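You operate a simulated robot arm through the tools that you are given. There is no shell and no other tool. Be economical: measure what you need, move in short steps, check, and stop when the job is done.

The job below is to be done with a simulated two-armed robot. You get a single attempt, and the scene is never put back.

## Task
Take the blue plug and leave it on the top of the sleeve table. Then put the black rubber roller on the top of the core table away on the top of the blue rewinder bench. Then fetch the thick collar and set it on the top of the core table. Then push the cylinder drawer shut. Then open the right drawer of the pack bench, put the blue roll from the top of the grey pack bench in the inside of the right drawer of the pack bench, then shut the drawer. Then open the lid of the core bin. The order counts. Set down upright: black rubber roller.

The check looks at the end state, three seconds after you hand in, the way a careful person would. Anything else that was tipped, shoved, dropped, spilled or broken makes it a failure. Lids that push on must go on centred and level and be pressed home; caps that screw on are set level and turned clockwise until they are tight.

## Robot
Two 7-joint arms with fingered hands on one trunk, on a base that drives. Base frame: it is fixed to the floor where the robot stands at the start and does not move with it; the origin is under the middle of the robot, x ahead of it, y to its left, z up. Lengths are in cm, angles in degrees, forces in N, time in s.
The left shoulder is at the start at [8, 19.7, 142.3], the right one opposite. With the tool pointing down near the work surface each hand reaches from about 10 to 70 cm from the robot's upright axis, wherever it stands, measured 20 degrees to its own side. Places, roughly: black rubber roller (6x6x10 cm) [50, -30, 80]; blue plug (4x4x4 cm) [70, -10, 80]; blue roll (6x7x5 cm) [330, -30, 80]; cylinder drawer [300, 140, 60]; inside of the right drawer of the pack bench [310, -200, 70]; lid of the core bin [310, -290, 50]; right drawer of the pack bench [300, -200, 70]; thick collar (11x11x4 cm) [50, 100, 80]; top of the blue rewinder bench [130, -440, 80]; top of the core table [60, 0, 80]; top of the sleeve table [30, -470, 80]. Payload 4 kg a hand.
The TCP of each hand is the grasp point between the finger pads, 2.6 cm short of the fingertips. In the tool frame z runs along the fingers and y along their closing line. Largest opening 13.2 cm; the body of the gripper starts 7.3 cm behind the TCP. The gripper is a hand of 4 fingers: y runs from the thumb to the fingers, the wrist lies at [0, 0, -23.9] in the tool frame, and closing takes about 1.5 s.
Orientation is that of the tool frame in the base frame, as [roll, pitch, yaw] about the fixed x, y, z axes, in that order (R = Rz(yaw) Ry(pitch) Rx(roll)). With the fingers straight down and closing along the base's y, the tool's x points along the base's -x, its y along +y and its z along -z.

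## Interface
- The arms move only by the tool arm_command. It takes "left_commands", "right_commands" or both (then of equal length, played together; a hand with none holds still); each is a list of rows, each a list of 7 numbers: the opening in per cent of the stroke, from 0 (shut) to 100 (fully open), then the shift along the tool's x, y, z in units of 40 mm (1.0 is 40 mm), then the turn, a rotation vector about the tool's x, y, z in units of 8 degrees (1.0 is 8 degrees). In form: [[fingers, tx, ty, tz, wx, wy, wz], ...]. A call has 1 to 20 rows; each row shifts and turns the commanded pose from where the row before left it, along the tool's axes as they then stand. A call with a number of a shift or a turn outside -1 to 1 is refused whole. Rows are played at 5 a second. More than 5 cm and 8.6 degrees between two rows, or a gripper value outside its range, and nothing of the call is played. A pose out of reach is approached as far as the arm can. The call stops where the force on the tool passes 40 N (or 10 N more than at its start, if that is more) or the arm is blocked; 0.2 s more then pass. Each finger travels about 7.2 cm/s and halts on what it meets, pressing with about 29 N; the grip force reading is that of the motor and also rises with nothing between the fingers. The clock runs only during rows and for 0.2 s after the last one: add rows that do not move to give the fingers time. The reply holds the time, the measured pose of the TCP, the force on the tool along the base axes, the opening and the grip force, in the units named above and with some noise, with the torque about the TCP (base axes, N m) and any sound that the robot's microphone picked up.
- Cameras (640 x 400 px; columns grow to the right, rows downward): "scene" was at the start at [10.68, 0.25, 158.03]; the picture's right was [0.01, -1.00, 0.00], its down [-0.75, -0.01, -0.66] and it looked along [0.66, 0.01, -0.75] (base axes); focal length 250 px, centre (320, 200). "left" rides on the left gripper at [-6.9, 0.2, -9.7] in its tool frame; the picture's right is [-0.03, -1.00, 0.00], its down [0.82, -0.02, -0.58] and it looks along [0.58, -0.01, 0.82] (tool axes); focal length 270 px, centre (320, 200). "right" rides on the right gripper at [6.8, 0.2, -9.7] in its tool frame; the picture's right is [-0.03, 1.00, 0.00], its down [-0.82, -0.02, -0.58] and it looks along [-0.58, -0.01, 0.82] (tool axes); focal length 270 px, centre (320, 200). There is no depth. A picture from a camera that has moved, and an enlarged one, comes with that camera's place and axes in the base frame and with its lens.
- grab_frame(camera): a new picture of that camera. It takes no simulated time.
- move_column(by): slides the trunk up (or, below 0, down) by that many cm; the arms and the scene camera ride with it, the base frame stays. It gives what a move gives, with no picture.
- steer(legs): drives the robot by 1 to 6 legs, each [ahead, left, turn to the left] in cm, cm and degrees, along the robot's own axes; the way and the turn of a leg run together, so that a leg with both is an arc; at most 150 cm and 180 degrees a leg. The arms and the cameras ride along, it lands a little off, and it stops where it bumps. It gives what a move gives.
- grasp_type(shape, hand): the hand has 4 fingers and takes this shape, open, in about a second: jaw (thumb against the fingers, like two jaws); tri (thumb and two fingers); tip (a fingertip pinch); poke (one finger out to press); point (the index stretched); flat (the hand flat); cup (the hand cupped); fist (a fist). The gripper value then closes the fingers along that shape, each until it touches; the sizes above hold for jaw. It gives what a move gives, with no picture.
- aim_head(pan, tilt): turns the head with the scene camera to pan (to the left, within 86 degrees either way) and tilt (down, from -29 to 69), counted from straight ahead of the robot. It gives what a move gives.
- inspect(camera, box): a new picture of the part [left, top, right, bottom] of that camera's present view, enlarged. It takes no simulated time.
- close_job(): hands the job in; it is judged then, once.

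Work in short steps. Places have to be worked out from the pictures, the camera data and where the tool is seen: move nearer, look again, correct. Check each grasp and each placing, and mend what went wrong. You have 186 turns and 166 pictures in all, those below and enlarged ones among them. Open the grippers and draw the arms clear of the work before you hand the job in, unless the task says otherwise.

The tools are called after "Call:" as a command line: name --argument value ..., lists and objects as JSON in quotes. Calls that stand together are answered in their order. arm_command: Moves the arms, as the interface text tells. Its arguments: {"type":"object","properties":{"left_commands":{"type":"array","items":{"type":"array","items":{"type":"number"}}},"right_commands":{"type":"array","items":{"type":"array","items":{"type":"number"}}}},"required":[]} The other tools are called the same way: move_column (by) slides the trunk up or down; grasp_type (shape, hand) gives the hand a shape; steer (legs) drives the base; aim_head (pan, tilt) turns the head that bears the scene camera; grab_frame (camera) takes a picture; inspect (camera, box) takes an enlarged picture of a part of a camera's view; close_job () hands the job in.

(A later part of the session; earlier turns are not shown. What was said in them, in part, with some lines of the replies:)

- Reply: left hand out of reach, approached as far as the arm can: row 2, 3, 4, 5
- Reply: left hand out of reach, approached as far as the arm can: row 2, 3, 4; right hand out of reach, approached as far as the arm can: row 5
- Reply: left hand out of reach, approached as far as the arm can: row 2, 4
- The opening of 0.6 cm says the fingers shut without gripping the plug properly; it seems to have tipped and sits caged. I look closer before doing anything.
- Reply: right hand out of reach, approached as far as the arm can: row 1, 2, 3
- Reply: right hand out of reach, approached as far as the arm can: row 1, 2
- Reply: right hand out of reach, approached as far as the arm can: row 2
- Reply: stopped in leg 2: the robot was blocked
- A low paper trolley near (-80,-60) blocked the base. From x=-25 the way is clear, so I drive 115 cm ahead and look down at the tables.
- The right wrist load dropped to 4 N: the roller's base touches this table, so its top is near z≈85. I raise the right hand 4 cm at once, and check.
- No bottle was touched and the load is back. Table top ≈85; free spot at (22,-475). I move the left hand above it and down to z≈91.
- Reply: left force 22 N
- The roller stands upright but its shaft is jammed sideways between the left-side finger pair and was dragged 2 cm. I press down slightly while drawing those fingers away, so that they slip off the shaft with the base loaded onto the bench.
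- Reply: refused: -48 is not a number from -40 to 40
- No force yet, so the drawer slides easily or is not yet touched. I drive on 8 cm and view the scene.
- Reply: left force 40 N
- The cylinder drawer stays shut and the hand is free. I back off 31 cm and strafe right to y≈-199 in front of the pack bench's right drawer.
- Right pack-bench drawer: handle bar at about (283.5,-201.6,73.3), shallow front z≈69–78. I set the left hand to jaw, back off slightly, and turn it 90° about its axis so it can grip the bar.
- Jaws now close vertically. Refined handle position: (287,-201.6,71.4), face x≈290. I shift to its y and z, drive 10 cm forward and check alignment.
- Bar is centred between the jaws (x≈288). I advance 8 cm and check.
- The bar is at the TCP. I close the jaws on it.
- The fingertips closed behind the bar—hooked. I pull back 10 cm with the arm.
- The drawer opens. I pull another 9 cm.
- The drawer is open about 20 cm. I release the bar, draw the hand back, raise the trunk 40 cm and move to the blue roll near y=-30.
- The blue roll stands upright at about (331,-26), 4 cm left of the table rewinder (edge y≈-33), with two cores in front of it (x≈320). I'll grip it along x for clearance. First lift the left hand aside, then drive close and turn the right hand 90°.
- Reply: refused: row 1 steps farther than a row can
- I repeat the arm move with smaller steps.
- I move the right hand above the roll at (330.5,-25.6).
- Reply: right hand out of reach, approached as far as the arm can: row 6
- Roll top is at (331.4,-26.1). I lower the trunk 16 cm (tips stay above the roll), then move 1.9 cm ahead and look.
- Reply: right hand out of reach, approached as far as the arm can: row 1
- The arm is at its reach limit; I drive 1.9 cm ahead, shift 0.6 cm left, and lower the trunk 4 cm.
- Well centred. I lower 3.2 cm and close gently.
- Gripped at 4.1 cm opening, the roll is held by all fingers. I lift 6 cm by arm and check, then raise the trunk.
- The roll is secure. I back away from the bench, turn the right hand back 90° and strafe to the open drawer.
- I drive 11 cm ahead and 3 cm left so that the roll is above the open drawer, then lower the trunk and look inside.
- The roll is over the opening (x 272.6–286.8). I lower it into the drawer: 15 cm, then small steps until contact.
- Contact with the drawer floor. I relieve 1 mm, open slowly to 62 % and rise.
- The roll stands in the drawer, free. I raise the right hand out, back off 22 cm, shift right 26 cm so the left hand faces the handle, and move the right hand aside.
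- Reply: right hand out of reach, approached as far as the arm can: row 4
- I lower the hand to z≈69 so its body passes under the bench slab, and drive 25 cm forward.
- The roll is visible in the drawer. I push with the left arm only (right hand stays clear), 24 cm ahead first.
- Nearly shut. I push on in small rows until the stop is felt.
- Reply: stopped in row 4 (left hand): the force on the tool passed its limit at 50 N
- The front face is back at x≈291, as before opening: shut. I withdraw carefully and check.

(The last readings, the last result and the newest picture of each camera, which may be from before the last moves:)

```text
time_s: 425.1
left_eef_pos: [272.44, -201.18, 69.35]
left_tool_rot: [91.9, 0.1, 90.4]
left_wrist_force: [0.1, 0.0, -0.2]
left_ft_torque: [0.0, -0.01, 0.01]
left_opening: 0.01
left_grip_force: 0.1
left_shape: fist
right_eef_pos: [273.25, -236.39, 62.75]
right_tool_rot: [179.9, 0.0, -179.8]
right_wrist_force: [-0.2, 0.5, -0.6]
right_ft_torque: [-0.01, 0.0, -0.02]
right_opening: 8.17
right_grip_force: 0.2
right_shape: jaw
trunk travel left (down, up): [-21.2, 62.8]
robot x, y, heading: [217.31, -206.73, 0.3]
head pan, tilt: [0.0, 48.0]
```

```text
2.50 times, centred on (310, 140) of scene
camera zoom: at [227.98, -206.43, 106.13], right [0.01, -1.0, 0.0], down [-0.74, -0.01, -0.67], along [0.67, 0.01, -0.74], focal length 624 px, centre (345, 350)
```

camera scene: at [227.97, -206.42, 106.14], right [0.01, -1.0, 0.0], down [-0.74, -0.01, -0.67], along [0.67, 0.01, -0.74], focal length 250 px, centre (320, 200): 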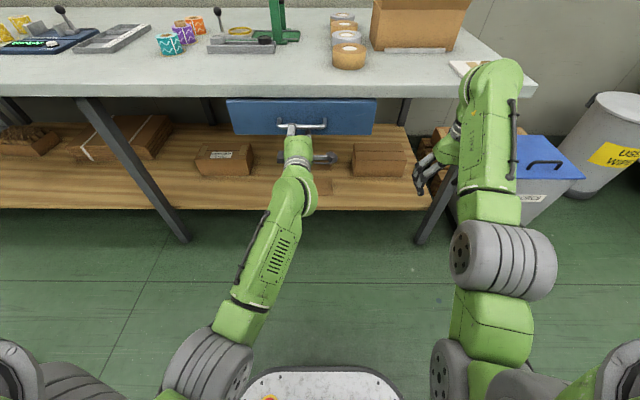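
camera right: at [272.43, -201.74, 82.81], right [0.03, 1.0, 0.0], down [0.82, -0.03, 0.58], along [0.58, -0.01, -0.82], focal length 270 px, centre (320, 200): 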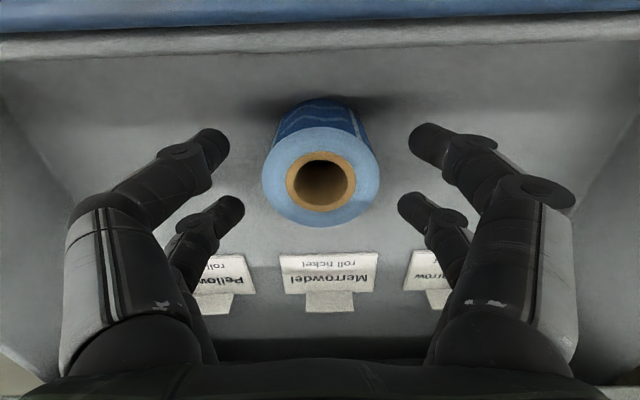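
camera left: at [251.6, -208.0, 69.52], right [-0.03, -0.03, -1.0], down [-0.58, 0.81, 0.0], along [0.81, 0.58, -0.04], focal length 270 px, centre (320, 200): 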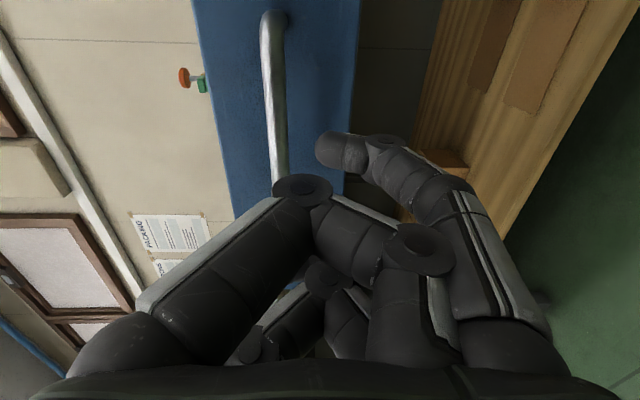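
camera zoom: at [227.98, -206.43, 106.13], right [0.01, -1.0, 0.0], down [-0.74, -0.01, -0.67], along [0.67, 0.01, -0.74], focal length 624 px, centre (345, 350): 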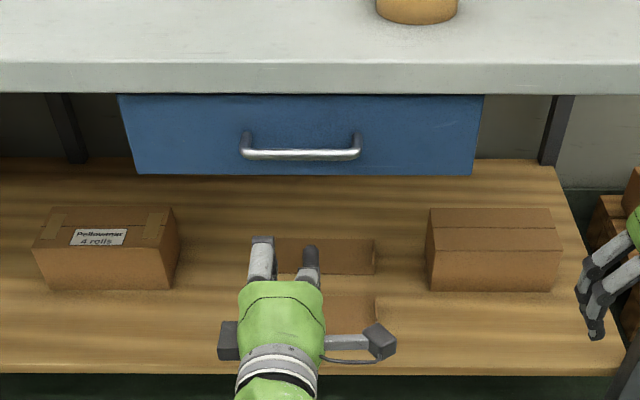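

The drawer is shut with the roll inside. Now the core bin: I back off, raise the trunk, and strafe right to y≈-285 to look at the bin lid.

Call:
steer --legs '[[-20, 0, 0], [0, -78, -0.3]]'

Call:
move_column --by 30

Call:
grab_frame --camera "scene"

```text
time_s: 430.5
left_eef_pos: [252.91, -280.54, 69.51]
left_tool_rot: [92.1, 0.1, 89.7]
left_wrist_force: [0.2, 0.2, 0.2]
left_ft_torque: [-0.02, 0.02, -0.01]
left_opening: 0.01
left_grip_force: 0.1
left_shape: fist
right_eef_pos: [253.16, -315.69, 62.79]
right_tool_rot: [179.8, 0.1, 179.5]
right_wrist_force: [0.5, -0.6, -0.2]
right_ft_torque: [0.01, 0.01, 0.01]
right_opening: 8.16
right_grip_force: 0.1
right_shape: jaw
trunk travel left (down, up): [-21.2, 62.8]
robot x, y, heading: [197.38, -285.89, -0.4]
head pan, tilt: [0.0, 48.0]
```

```text
time_s: 433.5
left_eef_pos: [252.84, -280.64, 99.48]
left_tool_rot: [92.0, 0.1, 89.7]
left_wrist_force: [-1.4, -0.1, 0.3]
left_ft_torque: [0.03, -0.02, -0.01]
left_opening: 0.0
left_grip_force: 0.0
left_shape: fist
right_eef_pos: [253.22, -315.83, 92.67]
right_tool_rot: [179.9, 0.1, 179.5]
right_wrist_force: [-0.2, -0.3, 0.8]
right_ft_torque: [0.0, 0.01, -0.03]
right_opening: 8.12
right_grip_force: 0.1
right_shape: jaw
trunk travel left (down, up): [-51.2, 32.8]
robot x, y, heading: [197.5, -285.29, -0.2]
head pan, tilt: [0.0, 48.0]
```

```text
41 pictures are left
camera scene: at [208.21, -285.36, 136.13], right [0.0, -1.0, 0.0], down [-0.74, 0.0, -0.67], along [0.67, 0.0, -0.74], focal length 250 px, centre (320, 200)
```

scene: 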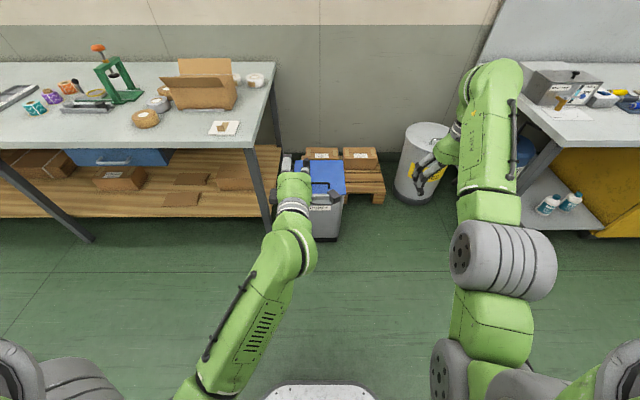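

The left hand hides the bin. I move it aside to the left and zoom in on the lid.

Call:
arm_command --left_commands '[[0, 0.9, 0, -0.6, 0, 0, 0], [0, 0.9, 0, -0.6, 0, 0, 0], [0, 0.9, 0, 0, 0, 0, 0], [0, 0.9, 0, 0, 0, 0, 0], [0, 0.9, 0, 0, 0, 0, 0], [0, 0, 0, 0, 0, 0, 0]]'

Call:
inspect --camera "scene" --box '[240, 130, 440, 255]'

```text
time_s: 434.9
left_eef_pos: [248.04, -269.29, 98.61]
left_tool_rot: [91.8, 0.2, 90.0]
left_wrist_force: [-0.2, -0.3, 0.4]
left_ft_torque: [0.0, 0.01, 0.01]
left_opening: 0.0
left_grip_force: 0.0
left_shape: fist
left hand out of reach, approached as far as the arm can: row 4, 5
right_eef_pos: [253.26, -315.77, 92.73]
right_tool_rot: [179.9, 0.1, 179.5]
right_wrist_force: [-0.5, 0.2, -0.4]
right_ft_torque: [0.04, 0.0, 0.01]
right_opening: 8.14
right_grip_force: 0.0
right_shape: jaw
trunk travel left (down, up): [-51.2, 32.8]
robot x, y, heading: [197.59, -285.69, -0.3]
head pan, tilt: [0.0, 48.0]
```

```text
3.20 times, centred on (340, 192) of scene
camera zoom: at [208.21, -285.37, 136.13], right [0.0, -1.0, 0.0], down [-0.74, 0.0, -0.67], along [0.67, 0.0, -0.74], focal length 799 px, centre (256, 224)
```

zoom: 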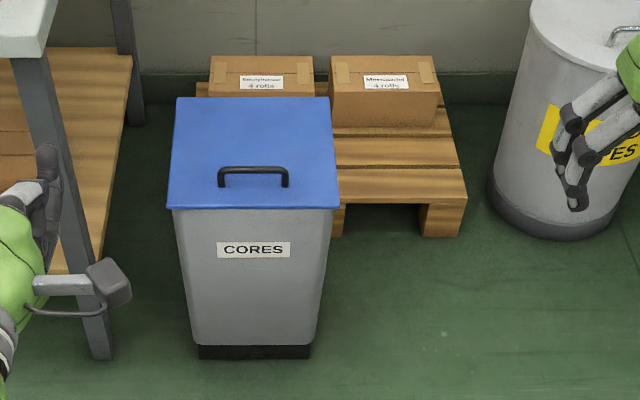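

The "CORES" bin has a hinged-looking blue lid with a bar handle near its front, at about (292,-285,53). I turn the right hand 90° and move the robot up and left so that hand comes over the handle.

Call:
arm_command --right_commands '[[65, 0, 0, 0, 0, 0, 1], [65, 0, 0, 0, 0, 0, 1], [65, 0, 0, 0, 0, 0, 1], [65, 0, 0, 0, 0, 0, 1], [65, 0, 0, 0, 0, 0, 1], [65, 0, 0, 0, 0, 0, 1], [65, 0, 0, 0, 0, 0, 1], [65, 0, 0, 0, 0, 0, 1], [65, 0, 0, 0, 0, 0, 1], [65, 0, 0, 0, 0, 0, 1], [65, 0, 0, 0, 0, 0, 1], [65, 0, 0, 0, 0, 0, 0.25], [65, 0, 0, 0, 0, 0, 0]]'

Call:
steer --legs '[[0, 20, 0.3], [35, 0, 0]]'

Call:
grab_frame --camera "right"

Call:
grab_frame --camera "scene"

```text
time_s: 437.7
left_eef_pos: [248.02, -269.25, 98.63]
left_tool_rot: [91.8, 0.2, 90.0]
left_wrist_force: [0.3, -0.5, 0.7]
left_ft_torque: [0.02, 0.01, -0.01]
left_opening: 0.0
left_grip_force: 0.0
left_shape: fist
right_eef_pos: [253.25, -315.77, 92.79]
right_tool_rot: [179.8, 0.0, 89.6]
right_wrist_force: [-0.5, -0.7, 0.2]
right_ft_torque: [0.01, 0.03, 0.01]
right_opening: 8.55
right_grip_force: 0.1
right_shape: jaw
trunk travel left (down, up): [-51.2, 32.8]
robot x, y, heading: [197.68, -285.39, -0.1]
head pan, tilt: [0.0, 48.0]
```

```text
time_s: 441.2
left_eef_pos: [282.91, -248.76, 98.49]
left_tool_rot: [91.8, 0.2, 90.4]
left_wrist_force: [0.6, 0.3, 0.0]
left_ft_torque: [-0.03, -0.02, -0.01]
left_opening: 0.0
left_grip_force: 0.0
left_shape: fist
right_eef_pos: [288.43, -295.38, 92.91]
right_tool_rot: [179.8, -0.1, 89.9]
right_wrist_force: [0.6, 0.3, 0.5]
right_ft_torque: [-0.03, -0.02, -0.02]
right_opening: 8.52
right_grip_force: 0.0
right_shape: jaw
trunk travel left (down, up): [-51.2, 32.8]
robot x, y, heading: [232.47, -265.49, 0.3]
head pan, tilt: [0.0, 48.0]
```

```text
39 pictures are left
camera right: at [288.38, -288.66, 102.61], right [1.0, -0.03, 0.0], down [-0.02, -0.82, 0.58], along [-0.01, -0.58, -0.82], focal length 270 px, centre (320, 200)
```

right: 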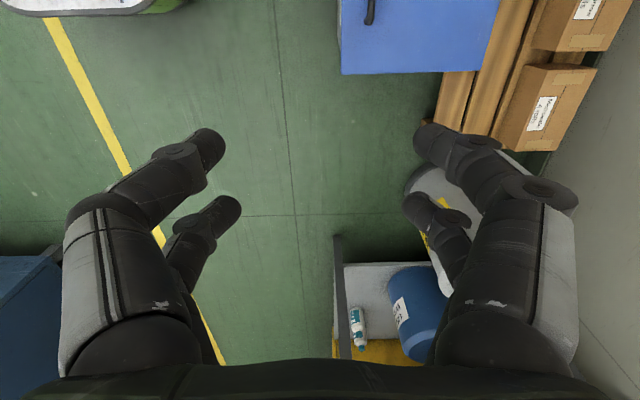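

```text
38 pictures are left
camera scene: at [243.09, -265.25, 136.14], right [0.0, -1.0, 0.0], down [-0.74, 0.0, -0.67], along [0.67, 0.0, -0.74], focal length 250 px, centre (320, 200)
```

scene: 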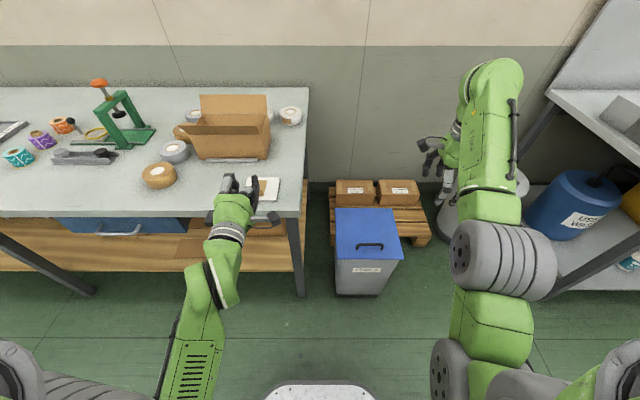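

Triangulated: lid top z≈46, x 292.5–319.5, y -271…-299; handle bar at about (298,-285,48). I raise the left hand, and bring the right hand above the bar.

Call:
arm_command --left_commands '[[0, 0, 1, 0, 0, 0, 0], [0, 0, 1, 0, 0, 0, 0], [0, 0, 1, 0, 0, 0, 0], [0, 0, 1, 0, 0, 0, 0], [0, 0, 1, 0, 0, 0, 0], [0, 0, 0, 0, 0, 0, 0]]' --right_commands '[[50, 0.64, 0.6, 0, 0, 0, 0], [50, 0.64, 0.6, 0, 0, 0, 0], [50, 0.64, 0.6, 0, 0, 0, 0], [50, 0.64, 0.6, 0, 0, 0, 0], [50, 0, 0, 0, 0, 0, 0], [50, 0, 0, 0, 0, 0, 0]]'

Call:
move_column --by -30

Call:
grab_frame --camera "right"

```text
time_s: 442.6
left_eef_pos: [281.63, -255.21, 109.72]
left_tool_rot: [91.4, 0.5, 90.7]
left_wrist_force: [-0.1, -0.7, 0.7]
left_ft_torque: [-0.03, 0.0, 0.01]
left_opening: 0.0
left_grip_force: 0.0
left_shape: fist
left hand out of reach, approached as far as the arm can: row 1, 2, 3, 4, 5
right_eef_pos: [297.88, -285.1, 92.93]
right_tool_rot: [179.8, -0.2, 89.9]
right_wrist_force: [0.6, -0.1, -0.1]
right_ft_torque: [0.01, 0.04, -0.01]
right_opening: 6.67
right_grip_force: 0.0
right_shape: jaw
trunk travel left (down, up): [-51.2, 32.8]
robot x, y, heading: [232.92, -265.91, 0.2]
head pan, tilt: [0.0, 48.0]
```

```text
time_s: 445.6
left_eef_pos: [281.67, -255.26, 79.69]
left_tool_rot: [91.4, 0.6, 90.6]
left_wrist_force: [0.5, -0.2, 0.5]
left_ft_torque: [0.0, -0.02, -0.02]
left_opening: 0.0
left_grip_force: 0.1
left_shape: fist
right_eef_pos: [297.82, -285.07, 62.96]
right_tool_rot: [179.9, -0.1, 89.9]
right_wrist_force: [0.8, 0.1, 0.3]
right_ft_torque: [0.06, -0.02, 0.03]
right_opening: 6.65
right_grip_force: 0.1
right_shape: jaw
trunk travel left (down, up): [-21.2, 62.8]
robot x, y, heading: [232.37, -265.09, 0.1]
head pan, tilt: [0.0, 48.0]
```

```text
37 pictures are left
camera right: at [297.97, -278.4, 72.67], right [1.0, -0.03, 0.0], down [-0.02, -0.82, 0.58], along [-0.01, -0.58, -0.82], focal length 270 px, centre (320, 200)
```

right: 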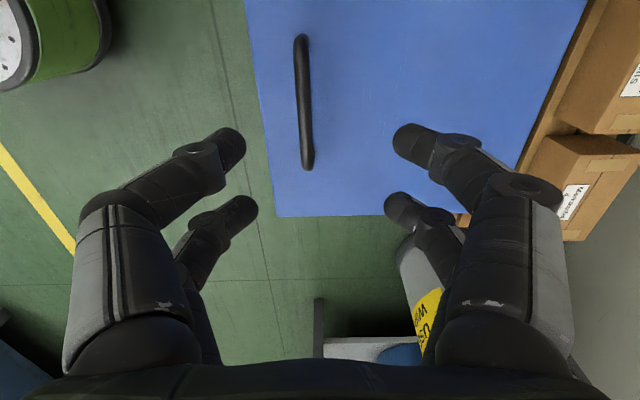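

Handle centre is at (296.5,-284.9). I correct by -1.3 cm in x and go down 9 cm, then check again.

Call:
arm_command --right_commands '[[50, 0, -0.32, 0.6, 0, 0, 0], [50, 0, 0, 0.9, 0, 0, 0], [50, 0, 0, 0.75, 0, 0, 0], [50, 0, 0, 0, 0, 0, 0]]'

Call:
grab_frame --camera "right"

```text
time_s: 446.6
left_eef_pos: [281.64, -255.08, 79.55]
left_tool_rot: [91.4, 0.5, 90.6]
left_wrist_force: [-0.4, -1.0, -0.8]
left_ft_torque: [-0.02, -0.03, -0.01]
left_opening: 0.0
left_grip_force: 0.0
left_shape: fist
right_eef_pos: [296.63, -285.02, 53.81]
right_tool_rot: [179.8, -0.1, 89.9]
right_wrist_force: [0.8, -0.2, -0.2]
right_ft_torque: [-0.01, -0.02, 0.0]
right_opening: 6.66
right_grip_force: 0.1
right_shape: jaw
trunk travel left (down, up): [-21.2, 62.8]
robot x, y, heading: [232.62, -265.51, 0.3]
head pan, tilt: [0.0, 48.0]
```

```text
36 pictures are left
camera right: at [296.75, -278.33, 63.59], right [1.0, -0.03, 0.0], down [-0.02, -0.82, 0.58], along [-0.01, -0.58, -0.82], focal length 270 px, centre (320, 200)
```

right: 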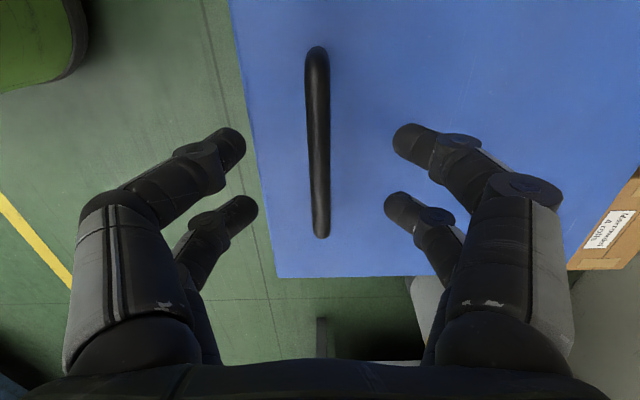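

The bar is centred, at z≈50.5 (about 4 cm above the lid). I lower 3.6 cm and close so the fingertips meet under the bar.

Call:
arm_command --right_commands '[[50, 0, 0, 0.5, 0, 0, 0], [50, 0, 0, 0.4, 0, 0, 0], [40, 0, 0, 0, 0, 0, 0], [28, 0, 0, 0, 0, 0, 0], [15, 0, 0, 0, 0, 0, 0], [0, 0, 0, 0, 0, 0, 0], [0, 0, 0, 0, 0, 0, 0], [0, 0, 0, 0, 0, 0, 0]]'

Call:
grab_frame --camera "right"

```text
time_s: 448.4
left_eef_pos: [281.59, -255.19, 79.6]
left_tool_rot: [91.5, 0.5, 90.5]
left_wrist_force: [0.8, -0.2, 0.5]
left_ft_torque: [-0.01, 0.0, 0.02]
left_opening: 0.0
left_grip_force: 0.2
left_shape: fist
right_eef_pos: [296.76, -284.98, 50.28]
right_tool_rot: [179.7, 0.0, 89.9]
right_wrist_force: [-0.5, 0.8, 0.2]
right_ft_torque: [0.04, 0.01, 0.01]
right_opening: 0.0
right_grip_force: 29.2
right_shape: jaw
trunk travel left (down, up): [-21.2, 62.8]
robot x, y, heading: [232.61, -265.2, 0.3]
head pan, tilt: [0.0, 48.0]
```

```text
35 pictures are left
camera right: at [296.8, -278.34, 59.99], right [1.0, -0.03, 0.0], down [-0.02, -0.82, 0.58], along [-0.01, -0.58, -0.82], focal length 270 px, centre (320, 200)
```

right: 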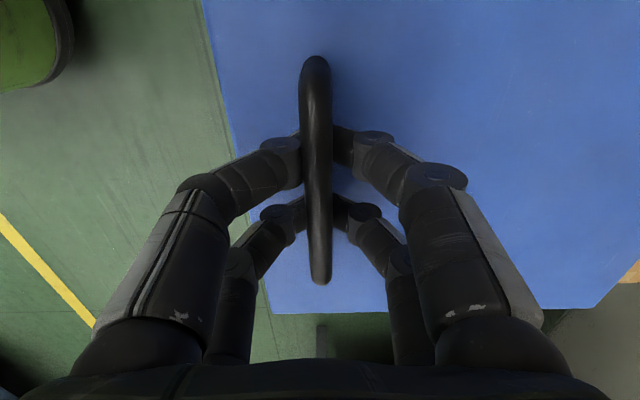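

Hooked under the bar, but the arc needs more reach than this stance gives. I open, raise the trunk 20 cm (lifting the left hand above the bench too), drive 16 cm closer and re-hook.

Call:
arm_command --right_commands '[[20, 0, 0, 0, 0, 0, 0], [40, 0, 0, 0, 0, 0, 0], [50, 0, 0, 0, 0, 0, 0], [50, 0, 0, 0, 0, 0, 0], [50, 0, 0, 0, 0, 0, 0]]'

Call:
move_column --by 20

Call:
steer --legs '[[16, 0, 0]]'

Call:
arm_command --right_commands '[[50, 0, -0.9, 0, 0, 0, 0], [50, 0, -0.9, 0, 0, 0, 0], [50, 0, -0.9, 0, 0, 0, 0], [50, 0, -0.9, 0, 0, 0, 0], [50, 0, -0.4, 0.5, 0, 0, 0], [50, 0, 0, 0.9, 0, 0, 0], [50, 0, 0, 0.9, 0, 0, 0], [50, 0, 0, 0.9, 0, 0, 0], [50, 0, 0, 0.9, 0, 0, 0], [50, 0, 0, 0, 0, 0, 0]]'

Call:
grab_frame --camera "right"

```text
time_s: 449.6
left_eef_pos: [281.71, -255.14, 79.57]
left_tool_rot: [91.5, 0.5, 90.5]
left_wrist_force: [-0.7, 0.0, 0.3]
left_ft_torque: [0.0, 0.02, 0.03]
left_opening: 0.0
left_grip_force: 0.1
left_shape: fist
right_eef_pos: [296.63, -284.97, 50.17]
right_tool_rot: [179.8, -0.1, 90.0]
right_wrist_force: [0.7, -0.7, -0.6]
right_ft_torque: [0.01, 0.02, 0.01]
right_opening: 6.56
right_grip_force: 0.1
right_shape: jaw
trunk travel left (down, up): [-21.2, 62.8]
robot x, y, heading: [232.16, -265.12, 0.2]
head pan, tilt: [0.0, 48.0]
```

```text
time_s: 451.8
left_eef_pos: [281.71, -255.23, 99.67]
left_tool_rot: [91.4, 0.5, 90.6]
left_wrist_force: [0.6, 0.1, 0.5]
left_ft_torque: [-0.01, 0.02, -0.01]
left_opening: 0.0
left_grip_force: 0.1
left_shape: fist
right_eef_pos: [296.72, -285.14, 70.18]
right_tool_rot: [179.8, -0.1, 89.9]
right_wrist_force: [-0.3, 0.1, -0.2]
right_ft_torque: [0.03, 0.03, 0.0]
right_opening: 6.54
right_grip_force: 0.0
right_shape: jaw
trunk travel left (down, up): [-41.2, 42.8]
robot x, y, heading: [232.48, -265.49, 0.3]
head pan, tilt: [0.0, 48.0]
```

```text
time_s: 453.2
left_eef_pos: [297.7, -255.21, 99.53]
left_tool_rot: [91.4, 0.4, 90.6]
left_wrist_force: [-0.2, 0.4, -0.4]
left_ft_torque: [0.0, -0.01, -0.02]
left_opening: 0.0
left_grip_force: 0.0
left_shape: fist
right_eef_pos: [312.68, -284.86, 70.29]
right_tool_rot: [179.7, -0.2, 89.9]
right_wrist_force: [-1.2, -0.5, 0.0]
right_ft_torque: [0.0, -0.02, 0.01]
right_opening: 6.56
right_grip_force: 0.1
right_shape: jaw
trunk travel left (down, up): [-41.2, 42.8]
robot x, y, heading: [248.27, -265.35, -0.1]
head pan, tilt: [0.0, 48.0]
```

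```text
time_s: 455.4
left_eef_pos: [297.71, -255.14, 99.67]
left_tool_rot: [91.3, 0.5, 90.6]
left_wrist_force: [-0.5, 0.6, 0.6]
left_ft_torque: [0.03, 0.01, 0.0]
left_opening: 0.0
left_grip_force: 0.0
left_shape: fist
right_eef_pos: [296.82, -284.96, 53.66]
right_tool_rot: [179.7, -0.1, 89.9]
right_wrist_force: [0.5, 0.1, 0.1]
right_ft_torque: [-0.01, 0.02, 0.02]
right_opening: 6.56
right_grip_force: 0.0
right_shape: jaw
trunk travel left (down, up): [-41.2, 42.8]
robot x, y, heading: [248.64, -265.35, 0.1]
head pan, tilt: [0.0, 48.0]
```

```text
34 pictures are left
camera right: at [296.9, -278.13, 63.48], right [1.0, -0.03, 0.01], down [-0.03, -0.82, 0.58], along [-0.01, -0.58, -0.82], focal length 270 px, centre (320, 200)
```

right: 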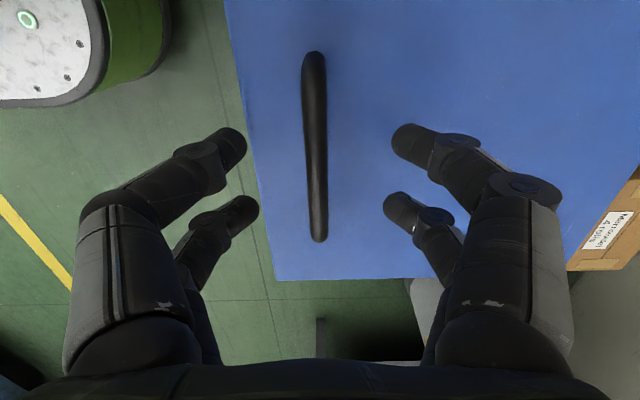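

Aligned. I lower 3.5 cm, close under the bar, and check by lifting the first 15° of arc.

Call:
arm_command --right_commands '[[50, 0, -0.05, 0.5, 0, 0, 0], [50, 0, 0, 0.38, 0, 0, 0], [35, 0, 0, 0, 0, 0, 0], [20, 0, 0, 0, 0, 0, 0], [0, 0, 0, 0, 0, 0, 0], [0, 0, 0, 0, 0, 0, 0], [0, 0, 0, 0, 0, 0, 0], [0, 0, 0.2, -0.74, 0.47, 0, 0], [0, 0, 0.24, -0.73, 0.47, 0, 0], [0, 0, 0, 0, 0, 0, 0]]'

Call:
grab_frame --camera "scene"

```text
time_s: 457.6
left_eef_pos: [297.61, -255.22, 99.65]
left_tool_rot: [91.4, 0.5, 90.6]
left_wrist_force: [0.6, 0.2, 0.6]
left_ft_torque: [0.01, 0.02, 0.01]
left_opening: 0.01
left_grip_force: 0.1
left_shape: fist
right_eef_pos: [298.57, -284.98, 56.17]
right_tool_rot: [-172.6, -0.1, 89.9]
right_wrist_force: [-3.2, 1.2, 0.6]
right_ft_torque: [0.01, 0.03, 0.03]
right_opening: 0.03
right_grip_force: 28.9
right_shape: jaw
trunk travel left (down, up): [-41.2, 42.8]
robot x, y, heading: [248.27, -265.31, 0.2]
head pan, tilt: [0.0, 48.0]
```

```text
33 pictures are left
camera scene: at [259.12, -265.21, 126.14], right [0.0, -1.0, 0.0], down [-0.74, 0.0, -0.67], along [0.67, 0.0, -0.74], focal length 250 px, centre (320, 200)
```

scene: 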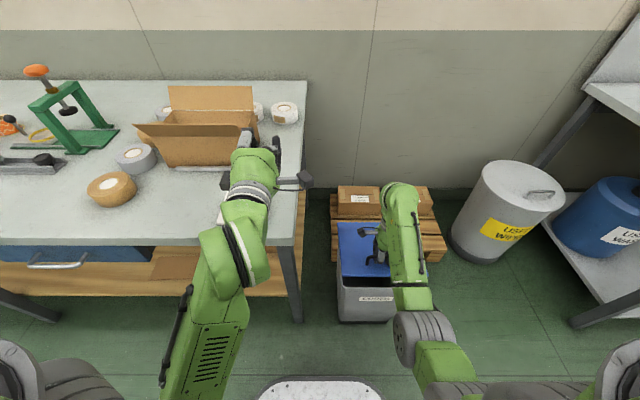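

The lid is lifting on its rear hinge (a gap shows at the front). I continue the arc to about 45°.

Call:
arm_command --right_commands '[[0, 0, 0.29, -0.71, 0.47, 0, 0], [0, 0, 0.34, -0.69, 0.47, 0, 0], [0, 0, 0.38, -0.66, 0.47, 0, 0], [0, 0, 0.42, -0.64, 0.47, 0, 0], [0, 0, 0, 0, 0, 0, 0]]'

Call:
grab_frame --camera "scene"

Call:
grab_frame --camera "right"

```text
time_s: 458.8
left_eef_pos: [297.71, -255.2, 99.73]
left_tool_rot: [91.2, 0.4, 90.6]
left_wrist_force: [0.2, 0.6, -0.3]
left_ft_torque: [-0.01, -0.04, 0.0]
left_opening: 0.01
left_grip_force: 0.1
left_shape: fist
right_eef_pos: [306.31, -285.18, 65.39]
right_tool_rot: [-157.7, -0.1, 89.9]
right_wrist_force: [-1.7, -0.1, -0.5]
right_ft_torque: [-0.06, -0.01, -0.03]
right_opening: 0.03
right_grip_force: 29.0
right_shape: jaw
trunk travel left (down, up): [-41.2, 42.8]
robot x, y, heading: [248.53, -265.5, 0.2]
head pan, tilt: [0.0, 48.0]
```

```text
32 pictures are left
camera scene: at [259.1, -265.22, 126.14], right [0.0, -1.0, 0.0], down [-0.74, 0.0, -0.67], along [0.67, 0.0, -0.74], focal length 250 px, centre (320, 200)
```

scene: 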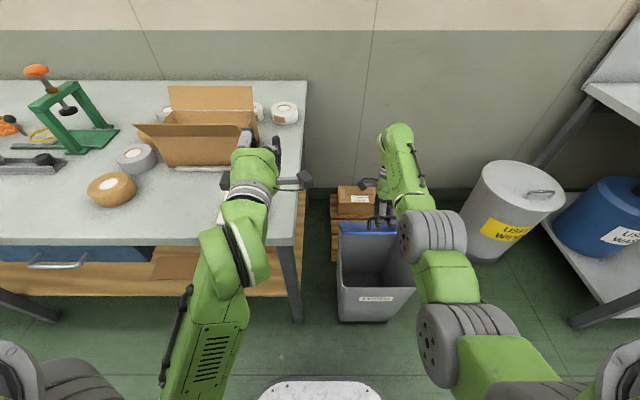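

```text
31 pictures are left
camera right: at [310.22, -278.37, 74.31], right [0.92, -0.03, -0.38], down [0.2, -0.82, 0.54], along [-0.33, -0.58, -0.75], focal length 270 px, centre (320, 200)
```

right: 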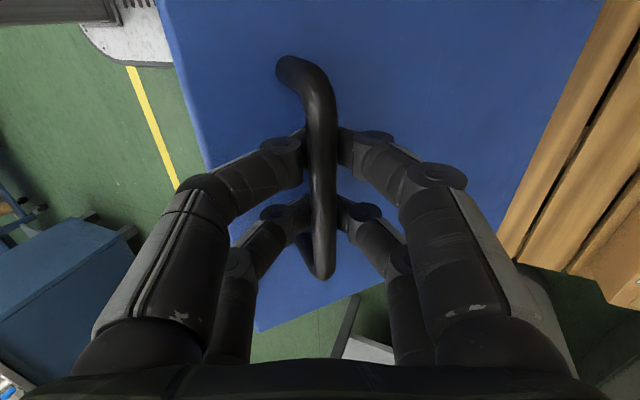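

The lid stands at about 48°. To follow further I creep the base forward 2 cm at a time, with small lifts between to stay on the arc.

Call:
arm_command --right_commands '[[0, 0, -0.06, -0.16, 0, 0, 0], [0, 0, 0, 0, 0, 0, 0]]'

Call:
steer --legs '[[2.2, 0, 0]]'

Call:
arm_command --right_commands '[[0, 0, -0.08, -0.2, 0, 0, 0], [0, 0, 0, 0, 0, 0, 0]]'

Call:
steer --legs '[[2.2, 0, 0]]'

Call:
grab_frame --camera "scene"

```text
time_s: 459.4
left_eef_pos: [297.78, -255.18, 99.55]
left_tool_rot: [91.4, 0.3, 90.6]
left_wrist_force: [0.2, 0.1, -0.1]
left_ft_torque: [-0.01, -0.03, 0.02]
left_opening: 0.0
left_grip_force: 0.1
left_shape: fist
right_eef_pos: [306.54, -285.03, 65.8]
right_tool_rot: [-157.5, -0.1, 89.9]
right_wrist_force: [3.0, -0.3, -6.7]
right_ft_torque: [0.02, -0.03, 0.03]
right_opening: 0.0
right_grip_force: 29.1
right_shape: jaw
trunk travel left (down, up): [-41.2, 42.8]
robot x, y, heading: [248.35, -265.43, -0.1]
head pan, tilt: [0.0, 48.0]
```

```text
time_s: 460.2
left_eef_pos: [299.59, -255.1, 99.76]
left_tool_rot: [91.3, 0.5, 90.6]
left_wrist_force: [0.9, 0.7, -0.1]
left_ft_torque: [0.0, 0.0, 0.02]
left_opening: 0.01
left_grip_force: 0.1
left_shape: fist
right_eef_pos: [308.64, -284.92, 66.21]
right_tool_rot: [-157.8, -0.2, 90.0]
right_wrist_force: [-2.2, 0.8, 1.8]
right_ft_torque: [0.03, 0.01, 0.03]
right_opening: 0.0
right_grip_force: 29.3
right_shape: jaw
trunk travel left (down, up): [-41.2, 42.8]
robot x, y, heading: [250.58, -265.71, -0.1]
head pan, tilt: [0.0, 48.0]
```

```text
time_s: 460.8
left_eef_pos: [299.91, -255.2, 99.59]
left_tool_rot: [91.3, 0.6, 90.6]
left_wrist_force: [0.8, 0.8, 1.1]
left_ft_torque: [-0.03, -0.03, -0.01]
left_opening: 0.01
left_grip_force: 0.1
left_shape: fist
right_eef_pos: [308.61, -284.96, 66.9]
right_tool_rot: [-157.5, -0.1, 89.9]
right_wrist_force: [-1.1, -0.7, 0.3]
right_ft_torque: [-0.01, 0.05, 0.03]
right_opening: 0.03
right_grip_force: 29.3
right_shape: jaw
trunk travel left (down, up): [-41.2, 42.8]
robot x, y, heading: [250.53, -265.41, 0.3]
head pan, tilt: [0.0, 48.0]
```

```text
time_s: 461.6
left_eef_pos: [301.88, -255.09, 99.73]
left_tool_rot: [91.4, 0.6, 90.6]
left_wrist_force: [-0.8, 0.1, 0.4]
left_ft_torque: [-0.02, -0.05, -0.02]
left_opening: 0.0
left_grip_force: 0.1
left_shape: fist
right_eef_pos: [310.8, -285.04, 67.06]
right_tool_rot: [-157.8, -0.2, 89.9]
right_wrist_force: [-1.0, 0.2, 1.9]
right_ft_torque: [0.01, -0.02, 0.01]
right_opening: 0.0
right_grip_force: 29.0
right_shape: jaw
trunk travel left (down, up): [-41.2, 42.8]
robot x, y, heading: [252.67, -265.08, 0.2]
head pan, tilt: [0.0, 48.0]
```

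```text
30 pictures are left
camera scene: at [263.29, -265.17, 126.16], right [0.0, -1.0, 0.0], down [-0.74, 0.0, -0.67], along [0.67, 0.0, -0.74], focal length 250 px, centre (320, 200)
```

scene: 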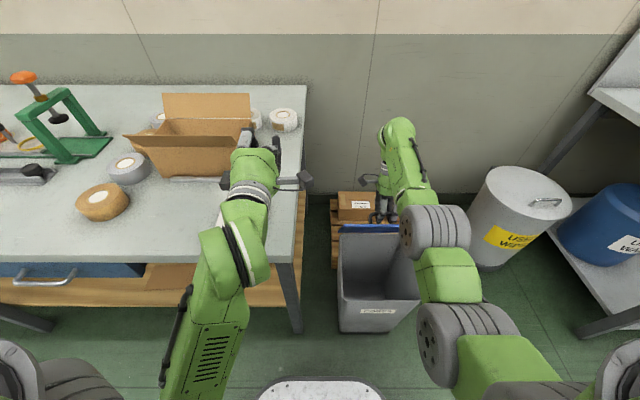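

Forces are low and the lid is near 57°. I continue: lift slightly, creep 2.5 cm twice more.

Call:
arm_command --right_commands '[[0, 0, -0.05, -0.14, 0, 0, 0], [0, 0, 0, 0, 0, 0, 0]]'

Call:
steer --legs '[[2.5, 0, 0]]'

Call:
arm_command --right_commands '[[0, 0, -0.03, -0.1, 0, 0, 0], [0, 0, 0, 0, 0, 0, 0]]'

Call:
steer --legs '[[2.5, 0, 0]]'

Call:
grab_frame --camera "scene"

```text
time_s: 462.2
left_eef_pos: [302.11, -255.12, 99.69]
left_tool_rot: [91.4, 0.5, 90.7]
left_wrist_force: [0.3, -0.5, 0.8]
left_ft_torque: [0.01, -0.07, 0.0]
left_opening: 0.0
left_grip_force: 0.1
left_shape: fist
right_eef_pos: [310.87, -284.98, 67.46]
right_tool_rot: [-157.7, -0.1, 89.9]
right_wrist_force: [-1.5, 0.7, 0.4]
right_ft_torque: [0.0, 0.03, 0.03]
right_opening: 0.01
right_grip_force: 29.0
right_shape: jaw
trunk travel left (down, up): [-41.2, 42.8]
robot x, y, heading: [252.62, -265.38, 0.4]
head pan, tilt: [0.0, 48.0]
```

```text
time_s: 463.0
left_eef_pos: [304.31, -255.16, 99.83]
left_tool_rot: [91.2, 0.5, 90.6]
left_wrist_force: [0.5, 0.1, -0.5]
left_ft_torque: [0.02, 0.02, -0.05]
left_opening: 0.01
left_grip_force: 0.0
left_shape: fist
right_eef_pos: [313.2, -285.0, 67.58]
right_tool_rot: [-157.7, 0.0, 89.8]
right_wrist_force: [-1.8, 0.2, 0.9]
right_ft_torque: [0.02, 0.01, 0.0]
right_opening: 0.0
right_grip_force: 29.6
right_shape: jaw
trunk travel left (down, up): [-41.2, 42.8]
robot x, y, heading: [254.92, -265.28, 0.3]
head pan, tilt: [0.0, 48.0]
```

```text
time_s: 463.6
left_eef_pos: [304.53, -255.11, 99.61]
left_tool_rot: [91.4, 0.6, 90.6]
left_wrist_force: [-0.1, -0.4, 0.2]
left_ft_torque: [-0.01, 0.02, 0.02]
left_opening: 0.0
left_grip_force: 0.1
left_shape: fist
right_eef_pos: [313.23, -284.98, 67.87]
right_tool_rot: [-157.7, -0.1, 90.0]
right_wrist_force: [-0.7, -0.3, 0.5]
right_ft_torque: [-0.01, 0.03, 0.01]
right_opening: 0.01
right_grip_force: 29.4
right_shape: jaw
trunk travel left (down, up): [-41.2, 42.8]
robot x, y, heading: [255.14, -265.74, 0.3]
head pan, tilt: [0.0, 48.0]
```

```text
time_s: 464.4
left_eef_pos: [306.78, -255.21, 99.8]
left_tool_rot: [91.2, 0.5, 90.6]
left_wrist_force: [0.2, -0.2, 0.0]
left_ft_torque: [-0.02, 0.02, 0.02]
left_opening: 0.0
left_grip_force: 0.0
left_shape: fist
right_eef_pos: [315.65, -284.92, 67.96]
right_tool_rot: [-157.9, -0.1, 89.9]
right_wrist_force: [-0.8, -0.4, 1.2]
right_ft_torque: [0.02, 0.01, 0.01]
right_opening: 0.01
right_grip_force: 28.8
right_shape: jaw
trunk travel left (down, up): [-41.2, 42.8]
robot x, y, heading: [257.23, -265.73, 0.3]
head pan, tilt: [0.0, 48.0]
```

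```text
29 pictures are left
camera scene: at [268.18, -265.14, 126.16], right [0.0, -1.0, 0.0], down [-0.74, 0.0, -0.67], along [0.67, 0.0, -0.74], focal length 250 px, centre (320, 200)
```

scene: 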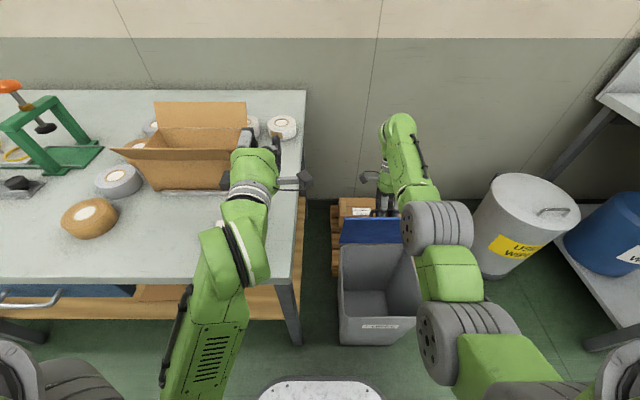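

The lid's underside now shows, about 70° open. I creep 3 cm more and push the arm ahead a few cm to pass 85–90°.

Call:
steer --legs '[[3, 0, 0]]'

Call:
arm_command --right_commands '[[0, 0, 0.4, -0.12, 0, 0, 0], [0, 0, 0.4, -0.15, 0, 0, 0], [0, 0, 0.4, -0.17, 0, 0, 0], [0, 0, 0, 0, 0, 0, 0]]'

Call:
grab_frame --camera "scene"

Call:
grab_frame --camera "right"

```text
time_s: 465.2
left_eef_pos: [309.79, -255.0, 99.84]
left_tool_rot: [91.1, 0.5, 90.6]
left_wrist_force: [0.5, -1.1, 0.6]
left_ft_torque: [-0.01, -0.02, 0.02]
left_opening: 0.0
left_grip_force: 0.1
left_shape: fist
right_eef_pos: [318.73, -284.97, 67.96]
right_tool_rot: [-157.8, -0.2, 89.9]
right_wrist_force: [-0.9, -0.3, 0.3]
right_ft_torque: [-0.03, 0.0, 0.04]
right_opening: 0.01
right_grip_force: 29.0
right_shape: jaw
trunk travel left (down, up): [-41.2, 42.8]
robot x, y, heading: [260.69, -264.84, 0.5]
head pan, tilt: [0.0, 48.0]
```

```text
time_s: 466.2
left_eef_pos: [309.88, -255.13, 99.76]
left_tool_rot: [91.3, 0.5, 90.6]
left_wrist_force: [-0.1, 0.6, 0.3]
left_ft_torque: [-0.02, 0.04, 0.02]
left_opening: 0.0
left_grip_force: 0.0
left_shape: fist
right_eef_pos: [323.54, -284.83, 67.79]
right_tool_rot: [-157.9, -0.3, 89.8]
right_wrist_force: [-0.9, -1.7, -0.2]
right_ft_torque: [0.0, 0.09, 0.03]
right_opening: 0.0
right_grip_force: 29.4
right_shape: jaw
right hand out of reach, approached as far as the arm can: row 3
trunk travel left (down, up): [-41.2, 42.8]
robot x, y, heading: [260.59, -265.61, 0.2]
head pan, tilt: [0.0, 48.0]
```

```text
28 pictures are left
camera scene: at [271.34, -265.19, 126.14], right [0.0, -1.0, 0.0], down [-0.74, 0.0, -0.67], along [0.67, 0.0, -0.74], focal length 250 px, centre (320, 200)
```

scene: 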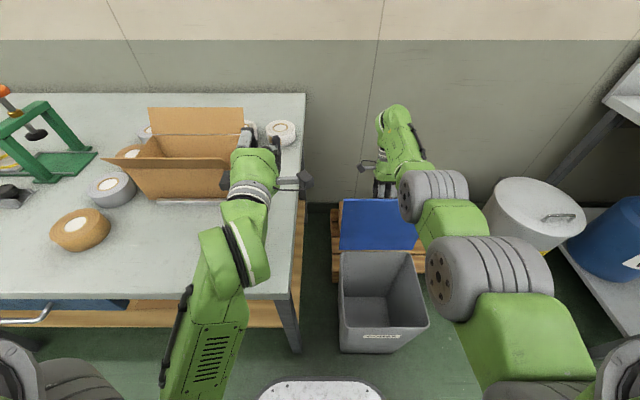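

```text
27 pictures are left
camera right: at [327.24, -278.2, 76.78], right [0.93, -0.03, -0.38], down [0.2, -0.82, 0.54], along [-0.32, -0.57, -0.75], focal length 270 px, centre (320, 200)
```

right: 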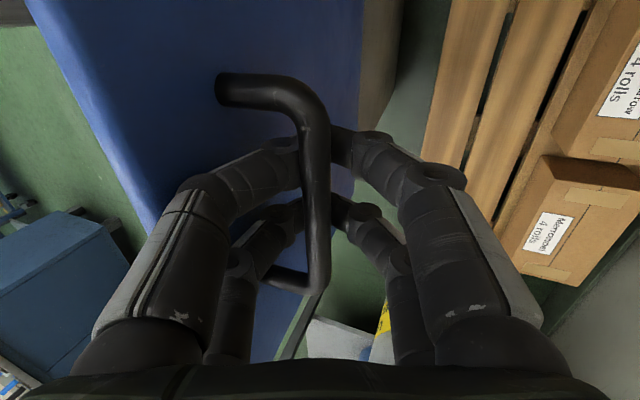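

The lid is at about 90°. I creep 3 cm further and slightly down to bring it past vertical, then view.

Call:
steer --legs '[[3, 0, 0]]'

Call:
arm_command --right_commands '[[0, 0, 0.08, 0.18, 0, 0, 0], [0, 0, 0, 0, 0, 0, 0]]'

Call:
grab_frame --camera "right"

```text
time_s: 467.1
left_eef_pos: [312.82, -255.13, 99.74]
left_tool_rot: [91.3, 0.5, 90.6]
left_wrist_force: [-0.5, 0.3, 0.2]
left_ft_torque: [0.0, -0.02, 0.03]
left_opening: 0.0
left_grip_force: 0.1
left_shape: fist
right_eef_pos: [326.37, -284.86, 67.59]
right_tool_rot: [-157.7, -0.3, 89.9]
right_wrist_force: [-4.9, -1.2, -6.5]
right_ft_torque: [-0.07, 0.53, 0.05]
right_opening: 0.0
right_grip_force: 29.7
right_shape: jaw
trunk travel left (down, up): [-41.2, 42.8]
robot x, y, heading: [263.46, -264.84, -0.0]
head pan, tilt: [0.0, 48.0]
```

```text
time_s: 467.7
left_eef_pos: [312.6, -255.03, 99.75]
left_tool_rot: [91.2, 0.6, 90.6]
left_wrist_force: [0.1, -0.1, 0.2]
left_ft_torque: [-0.02, 0.03, -0.01]
left_opening: 0.0
left_grip_force: 0.1
left_shape: fist
right_eef_pos: [326.39, -284.84, 67.28]
right_tool_rot: [-158.1, -0.2, 89.8]
right_wrist_force: [2.7, -2.1, 19.0]
right_ft_torque: [0.4, 0.99, -0.02]
right_opening: 0.01
right_grip_force: 29.2
right_shape: jaw
trunk travel left (down, up): [-41.2, 42.8]
robot x, y, heading: [263.11, -264.98, 0.1]
head pan, tilt: [0.0, 48.0]
```

```text
26 pictures are left
camera right: at [330.1, -278.12, 76.22], right [0.93, -0.03, -0.37], down [0.19, -0.82, 0.54], along [-0.32, -0.57, -0.75], focal length 270 px, centre (320, 200)
```

right: 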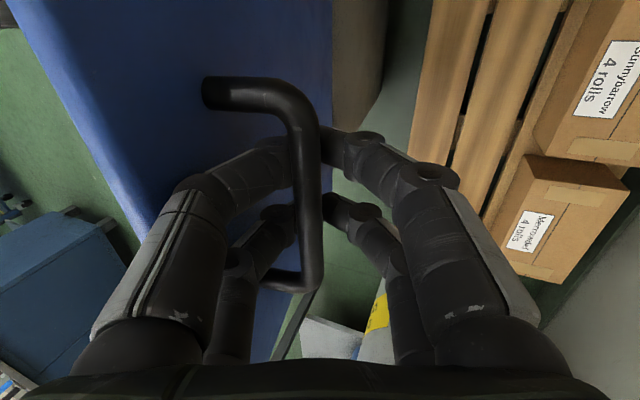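

The hand presses the lid lightly (19 N), so it is at its far position. I relieve, open only 28 %, and withdraw straight along the tool axis while watching the lid.

Call:
arm_command --right_commands '[[0, 0, -0.05, -0.15, 0, 0, 0], [10, 0, 0, 0, 0, 0, 0], [20, 0, 0, 0, 0, 0, 0], [28, 0, 0, 0, 0, 0, 0], [28, 0, 0, 0, 0, 0, 0]]'

Call:
grab_frame --camera "right"

```text
time_s: 468.9
left_eef_pos: [312.85, -255.06, 99.72]
left_tool_rot: [91.2, 0.5, 90.6]
left_wrist_force: [0.4, -0.9, -0.6]
left_ft_torque: [-0.02, 0.03, 0.0]
left_opening: 0.0
left_grip_force: 0.1
left_shape: fist
right_eef_pos: [326.31, -284.8, 67.62]
right_tool_rot: [-157.8, -0.2, 89.9]
right_wrist_force: [0.7, -0.3, 0.0]
right_ft_torque: [0.0, -0.03, -0.01]
right_opening: 3.66
right_grip_force: 0.1
right_shape: jaw
trunk travel left (down, up): [-41.2, 42.8]
robot x, y, heading: [263.39, -265.56, 0.1]
head pan, tilt: [0.0, 48.0]
```

```text
25 pictures are left
camera right: at [330.21, -278.11, 76.54], right [0.93, -0.03, -0.38], down [0.2, -0.82, 0.54], along [-0.32, -0.57, -0.75], focal length 270 px, centre (320, 200)
```

right: 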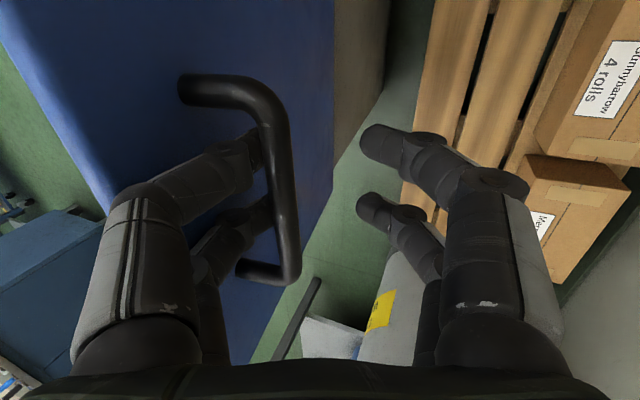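

No load on the hand and the lid stays. I withdraw along the tool axis 8 cm and check the lid.

Call:
arm_command --right_commands '[[28, 0, 0, -0.4, 0, 0, 0], [28, 0, 0, -0.5, 0, 0, 0], [28, 0, 0, -0.6, 0, 0, 0], [28, 0, 0, -0.6, 0, 0, 0], [28, 0, 0, 0, 0, 0, 0]]'

Call:
grab_frame --camera "right"

Call:
grab_frame --camera "scene"

```text
time_s: 470.1
left_eef_pos: [312.88, -255.07, 99.66]
left_tool_rot: [91.3, 0.6, 90.6]
left_wrist_force: [0.6, -0.3, 0.7]
left_ft_torque: [0.01, -0.01, 0.01]
left_opening: 0.02
left_grip_force: 0.1
left_shape: fist
right_eef_pos: [327.02, -284.51, 75.43]
right_tool_rot: [-157.7, -0.2, 89.9]
right_wrist_force: [0.0, 1.2, -0.7]
right_ft_torque: [0.0, -0.01, -0.01]
right_opening: 3.67
right_grip_force: 0.1
right_shape: jaw
right hand out of reach, approached as far as the arm can: row 1, 2, 3, 4
trunk travel left (down, up): [-41.2, 42.8]
robot x, y, heading: [263.2, -265.54, 0.4]
head pan, tilt: [0.0, 48.0]
```

```text
24 pictures are left
camera right: at [330.85, -277.81, 84.43], right [0.93, -0.03, -0.38], down [0.2, -0.82, 0.54], along [-0.32, -0.57, -0.75], focal length 270 px, centre (320, 200)
```

right: 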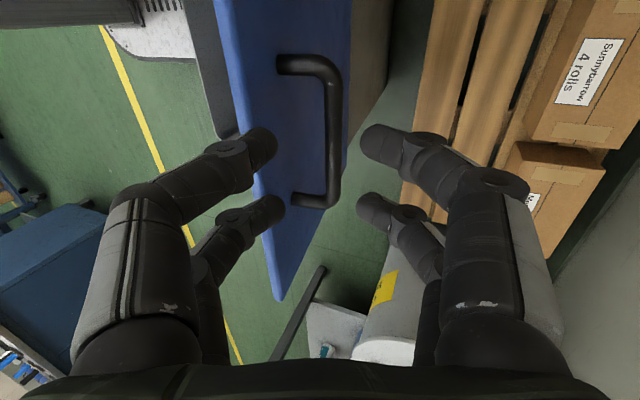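

```text
23 pictures are left
camera scene: at [274.33, -265.15, 126.13], right [0.0, -1.0, 0.0], down [-0.74, 0.0, -0.67], along [0.67, 0.0, -0.74], focal length 250 px, centre (320, 200)
```

scene: 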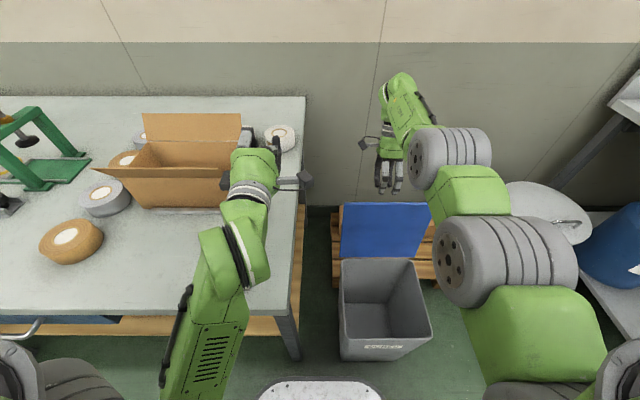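

The lid stands open at about 94° on its own. I raise the trunk to lift both hands clear, then back away and verify.

Call:
move_column --by 30

Call:
steer --legs '[[-50, 0, 0]]'

Call:
grab_frame --camera "scene"

```text
time_s: 473.1
left_eef_pos: [312.77, -255.07, 129.7]
left_tool_rot: [91.4, 0.5, 90.6]
left_wrist_force: [-0.1, 0.6, 0.4]
left_ft_torque: [0.02, 0.02, 0.01]
left_opening: 0.01
left_grip_force: 0.1
left_shape: fist
right_eef_pos: [327.14, -284.55, 105.54]
right_tool_rot: [-157.9, -0.3, 90.0]
right_wrist_force: [-0.1, -0.2, 0.4]
right_ft_torque: [0.03, -0.04, -0.01]
right_opening: 3.67
right_grip_force: 0.1
right_shape: jaw
trunk travel left (down, up): [-71.2, 12.8]
robot x, y, heading: [263.57, -265.43, 0.0]
head pan, tilt: [0.0, 48.0]
```

```text
time_s: 476.0
left_eef_pos: [263.33, -255.31, 129.68]
left_tool_rot: [91.4, 0.5, 90.6]
left_wrist_force: [0.5, -0.1, 0.2]
left_ft_torque: [0.01, 0.0, -0.02]
left_opening: 0.0
left_grip_force: 0.1
left_shape: fist
right_eef_pos: [277.33, -284.78, 105.2]
right_tool_rot: [-157.6, -0.2, 89.8]
right_wrist_force: [-0.1, 0.2, -0.5]
right_ft_torque: [0.0, 0.03, 0.02]
right_opening: 3.66
right_grip_force: 0.0
right_shape: jaw
trunk travel left (down, up): [-71.2, 12.8]
robot x, y, heading: [214.07, -265.36, 0.2]
head pan, tilt: [0.0, 48.0]
```

```text
22 pictures are left
camera scene: at [224.79, -265.3, 156.11], right [0.0, -1.0, 0.0], down [-0.74, 0.0, -0.67], along [0.67, 0.0, -0.74], focal length 250 px, centre (320, 200)
```

scene: 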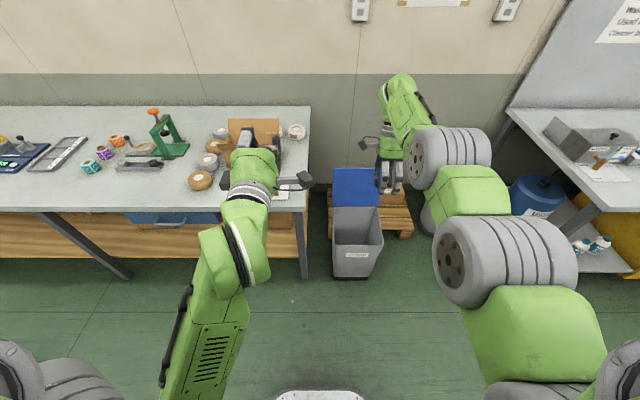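

The lid stays open and the drawer is still shut. I open both hands in clear space.

Call:
grasp_type --shape "jaw" --hand "left"

Call:
arm_command --right_commands '[[60, 0, 0, 0, 0, 0, 0], [100, 0, 0, 0, 0, 0, 0], [100, 0, 0, 0, 0, 0, 0], [100, 0, 0, 0, 0, 0, 0], [100, 0, 0, 0, 0, 0, 0]]'

Call:
inspect --camera "scene" --box '[100, 90, 440, 300]'

```text
time_s: 476.9
left_eef_pos: [262.96, -255.38, 129.78]
left_tool_rot: [91.4, 0.6, 90.5]
left_wrist_force: [-0.4, 0.5, -0.5]
left_ft_torque: [0.0, 0.01, -0.01]
left_opening: 13.17
left_grip_force: 0.0
left_shape: jaw
right_eef_pos: [277.15, -284.65, 105.56]
right_tool_rot: [-157.8, -0.2, 89.8]
right_wrist_force: [0.9, -0.3, 0.3]
right_ft_torque: [0.0, 0.01, -0.03]
right_opening: 3.67
right_grip_force: 0.0
right_shape: jaw
trunk travel left (down, up): [-71.2, 12.8]
robot x, y, heading: [213.55, -265.4, 0.3]
head pan, tilt: [0.0, 48.0]
```

```text
time_s: 478.1
left_eef_pos: [263.02, -255.47, 129.77]
left_tool_rot: [91.3, 0.5, 90.5]
left_wrist_force: [0.1, -0.1, 0.0]
left_ft_torque: [0.0, 0.03, -0.03]
left_opening: 13.2
left_grip_force: 0.0
left_shape: jaw
right_eef_pos: [277.36, -284.79, 105.37]
right_tool_rot: [-157.8, -0.1, 89.8]
right_wrist_force: [-0.9, -0.1, 0.0]
right_ft_torque: [0.0, -0.01, 0.01]
right_opening: 13.21
right_grip_force: 0.0
right_shape: jaw
trunk travel left (down, up): [-71.2, 12.8]
robot x, y, heading: [213.64, -265.64, 0.3]
head pan, tilt: [0.0, 48.0]
```

```text
1.88 times, centred on (270, 195) of scene
camera zoom: at [224.52, -265.29, 156.14], right [0.0, -1.0, 0.0], down [-0.74, 0.0, -0.67], along [0.67, 0.0, -0.74], focal length 470 px, centre (414, 209)
```

zoom: 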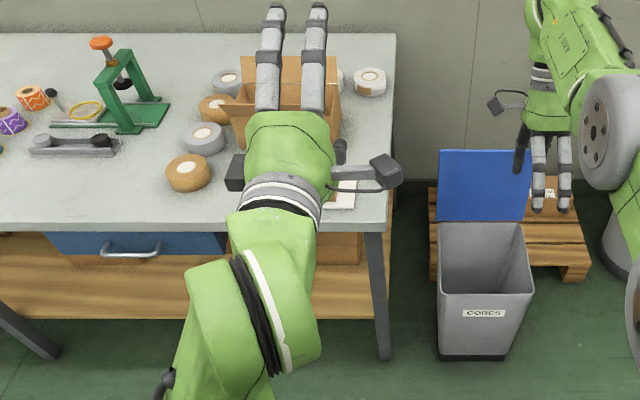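

Everything is in place, the hands are open and clear; I hand the job in.

Call:
close_job

```text
The job is handed in.
```

I did every step in the order you gave and handed the job in, with both hands open and clear. The result of the check has not come back.

- **Blue plug:** it is on the sleeve table, lying on its side. It tipped when I first gripped it on the core table.
- **Black rubber roller:** it stands upright on the blue rewinder bench. It slid about 2 cm there while I freed it from the fingers.
- **Thick collar:** it is flat on the core table.
- **Cylinder drawer:** it is pushed shut to its stop.
- **Blue roll:** it stands inside the right drawer of the pack bench, and that drawer is shut again.
- **Core bin lid:** it stands open at about 94° on its own.

While driving, the base bumped once near the paper trolley beside the press. The roller's base also touched the sleeve table briefly. I saw nothing displaced either time.
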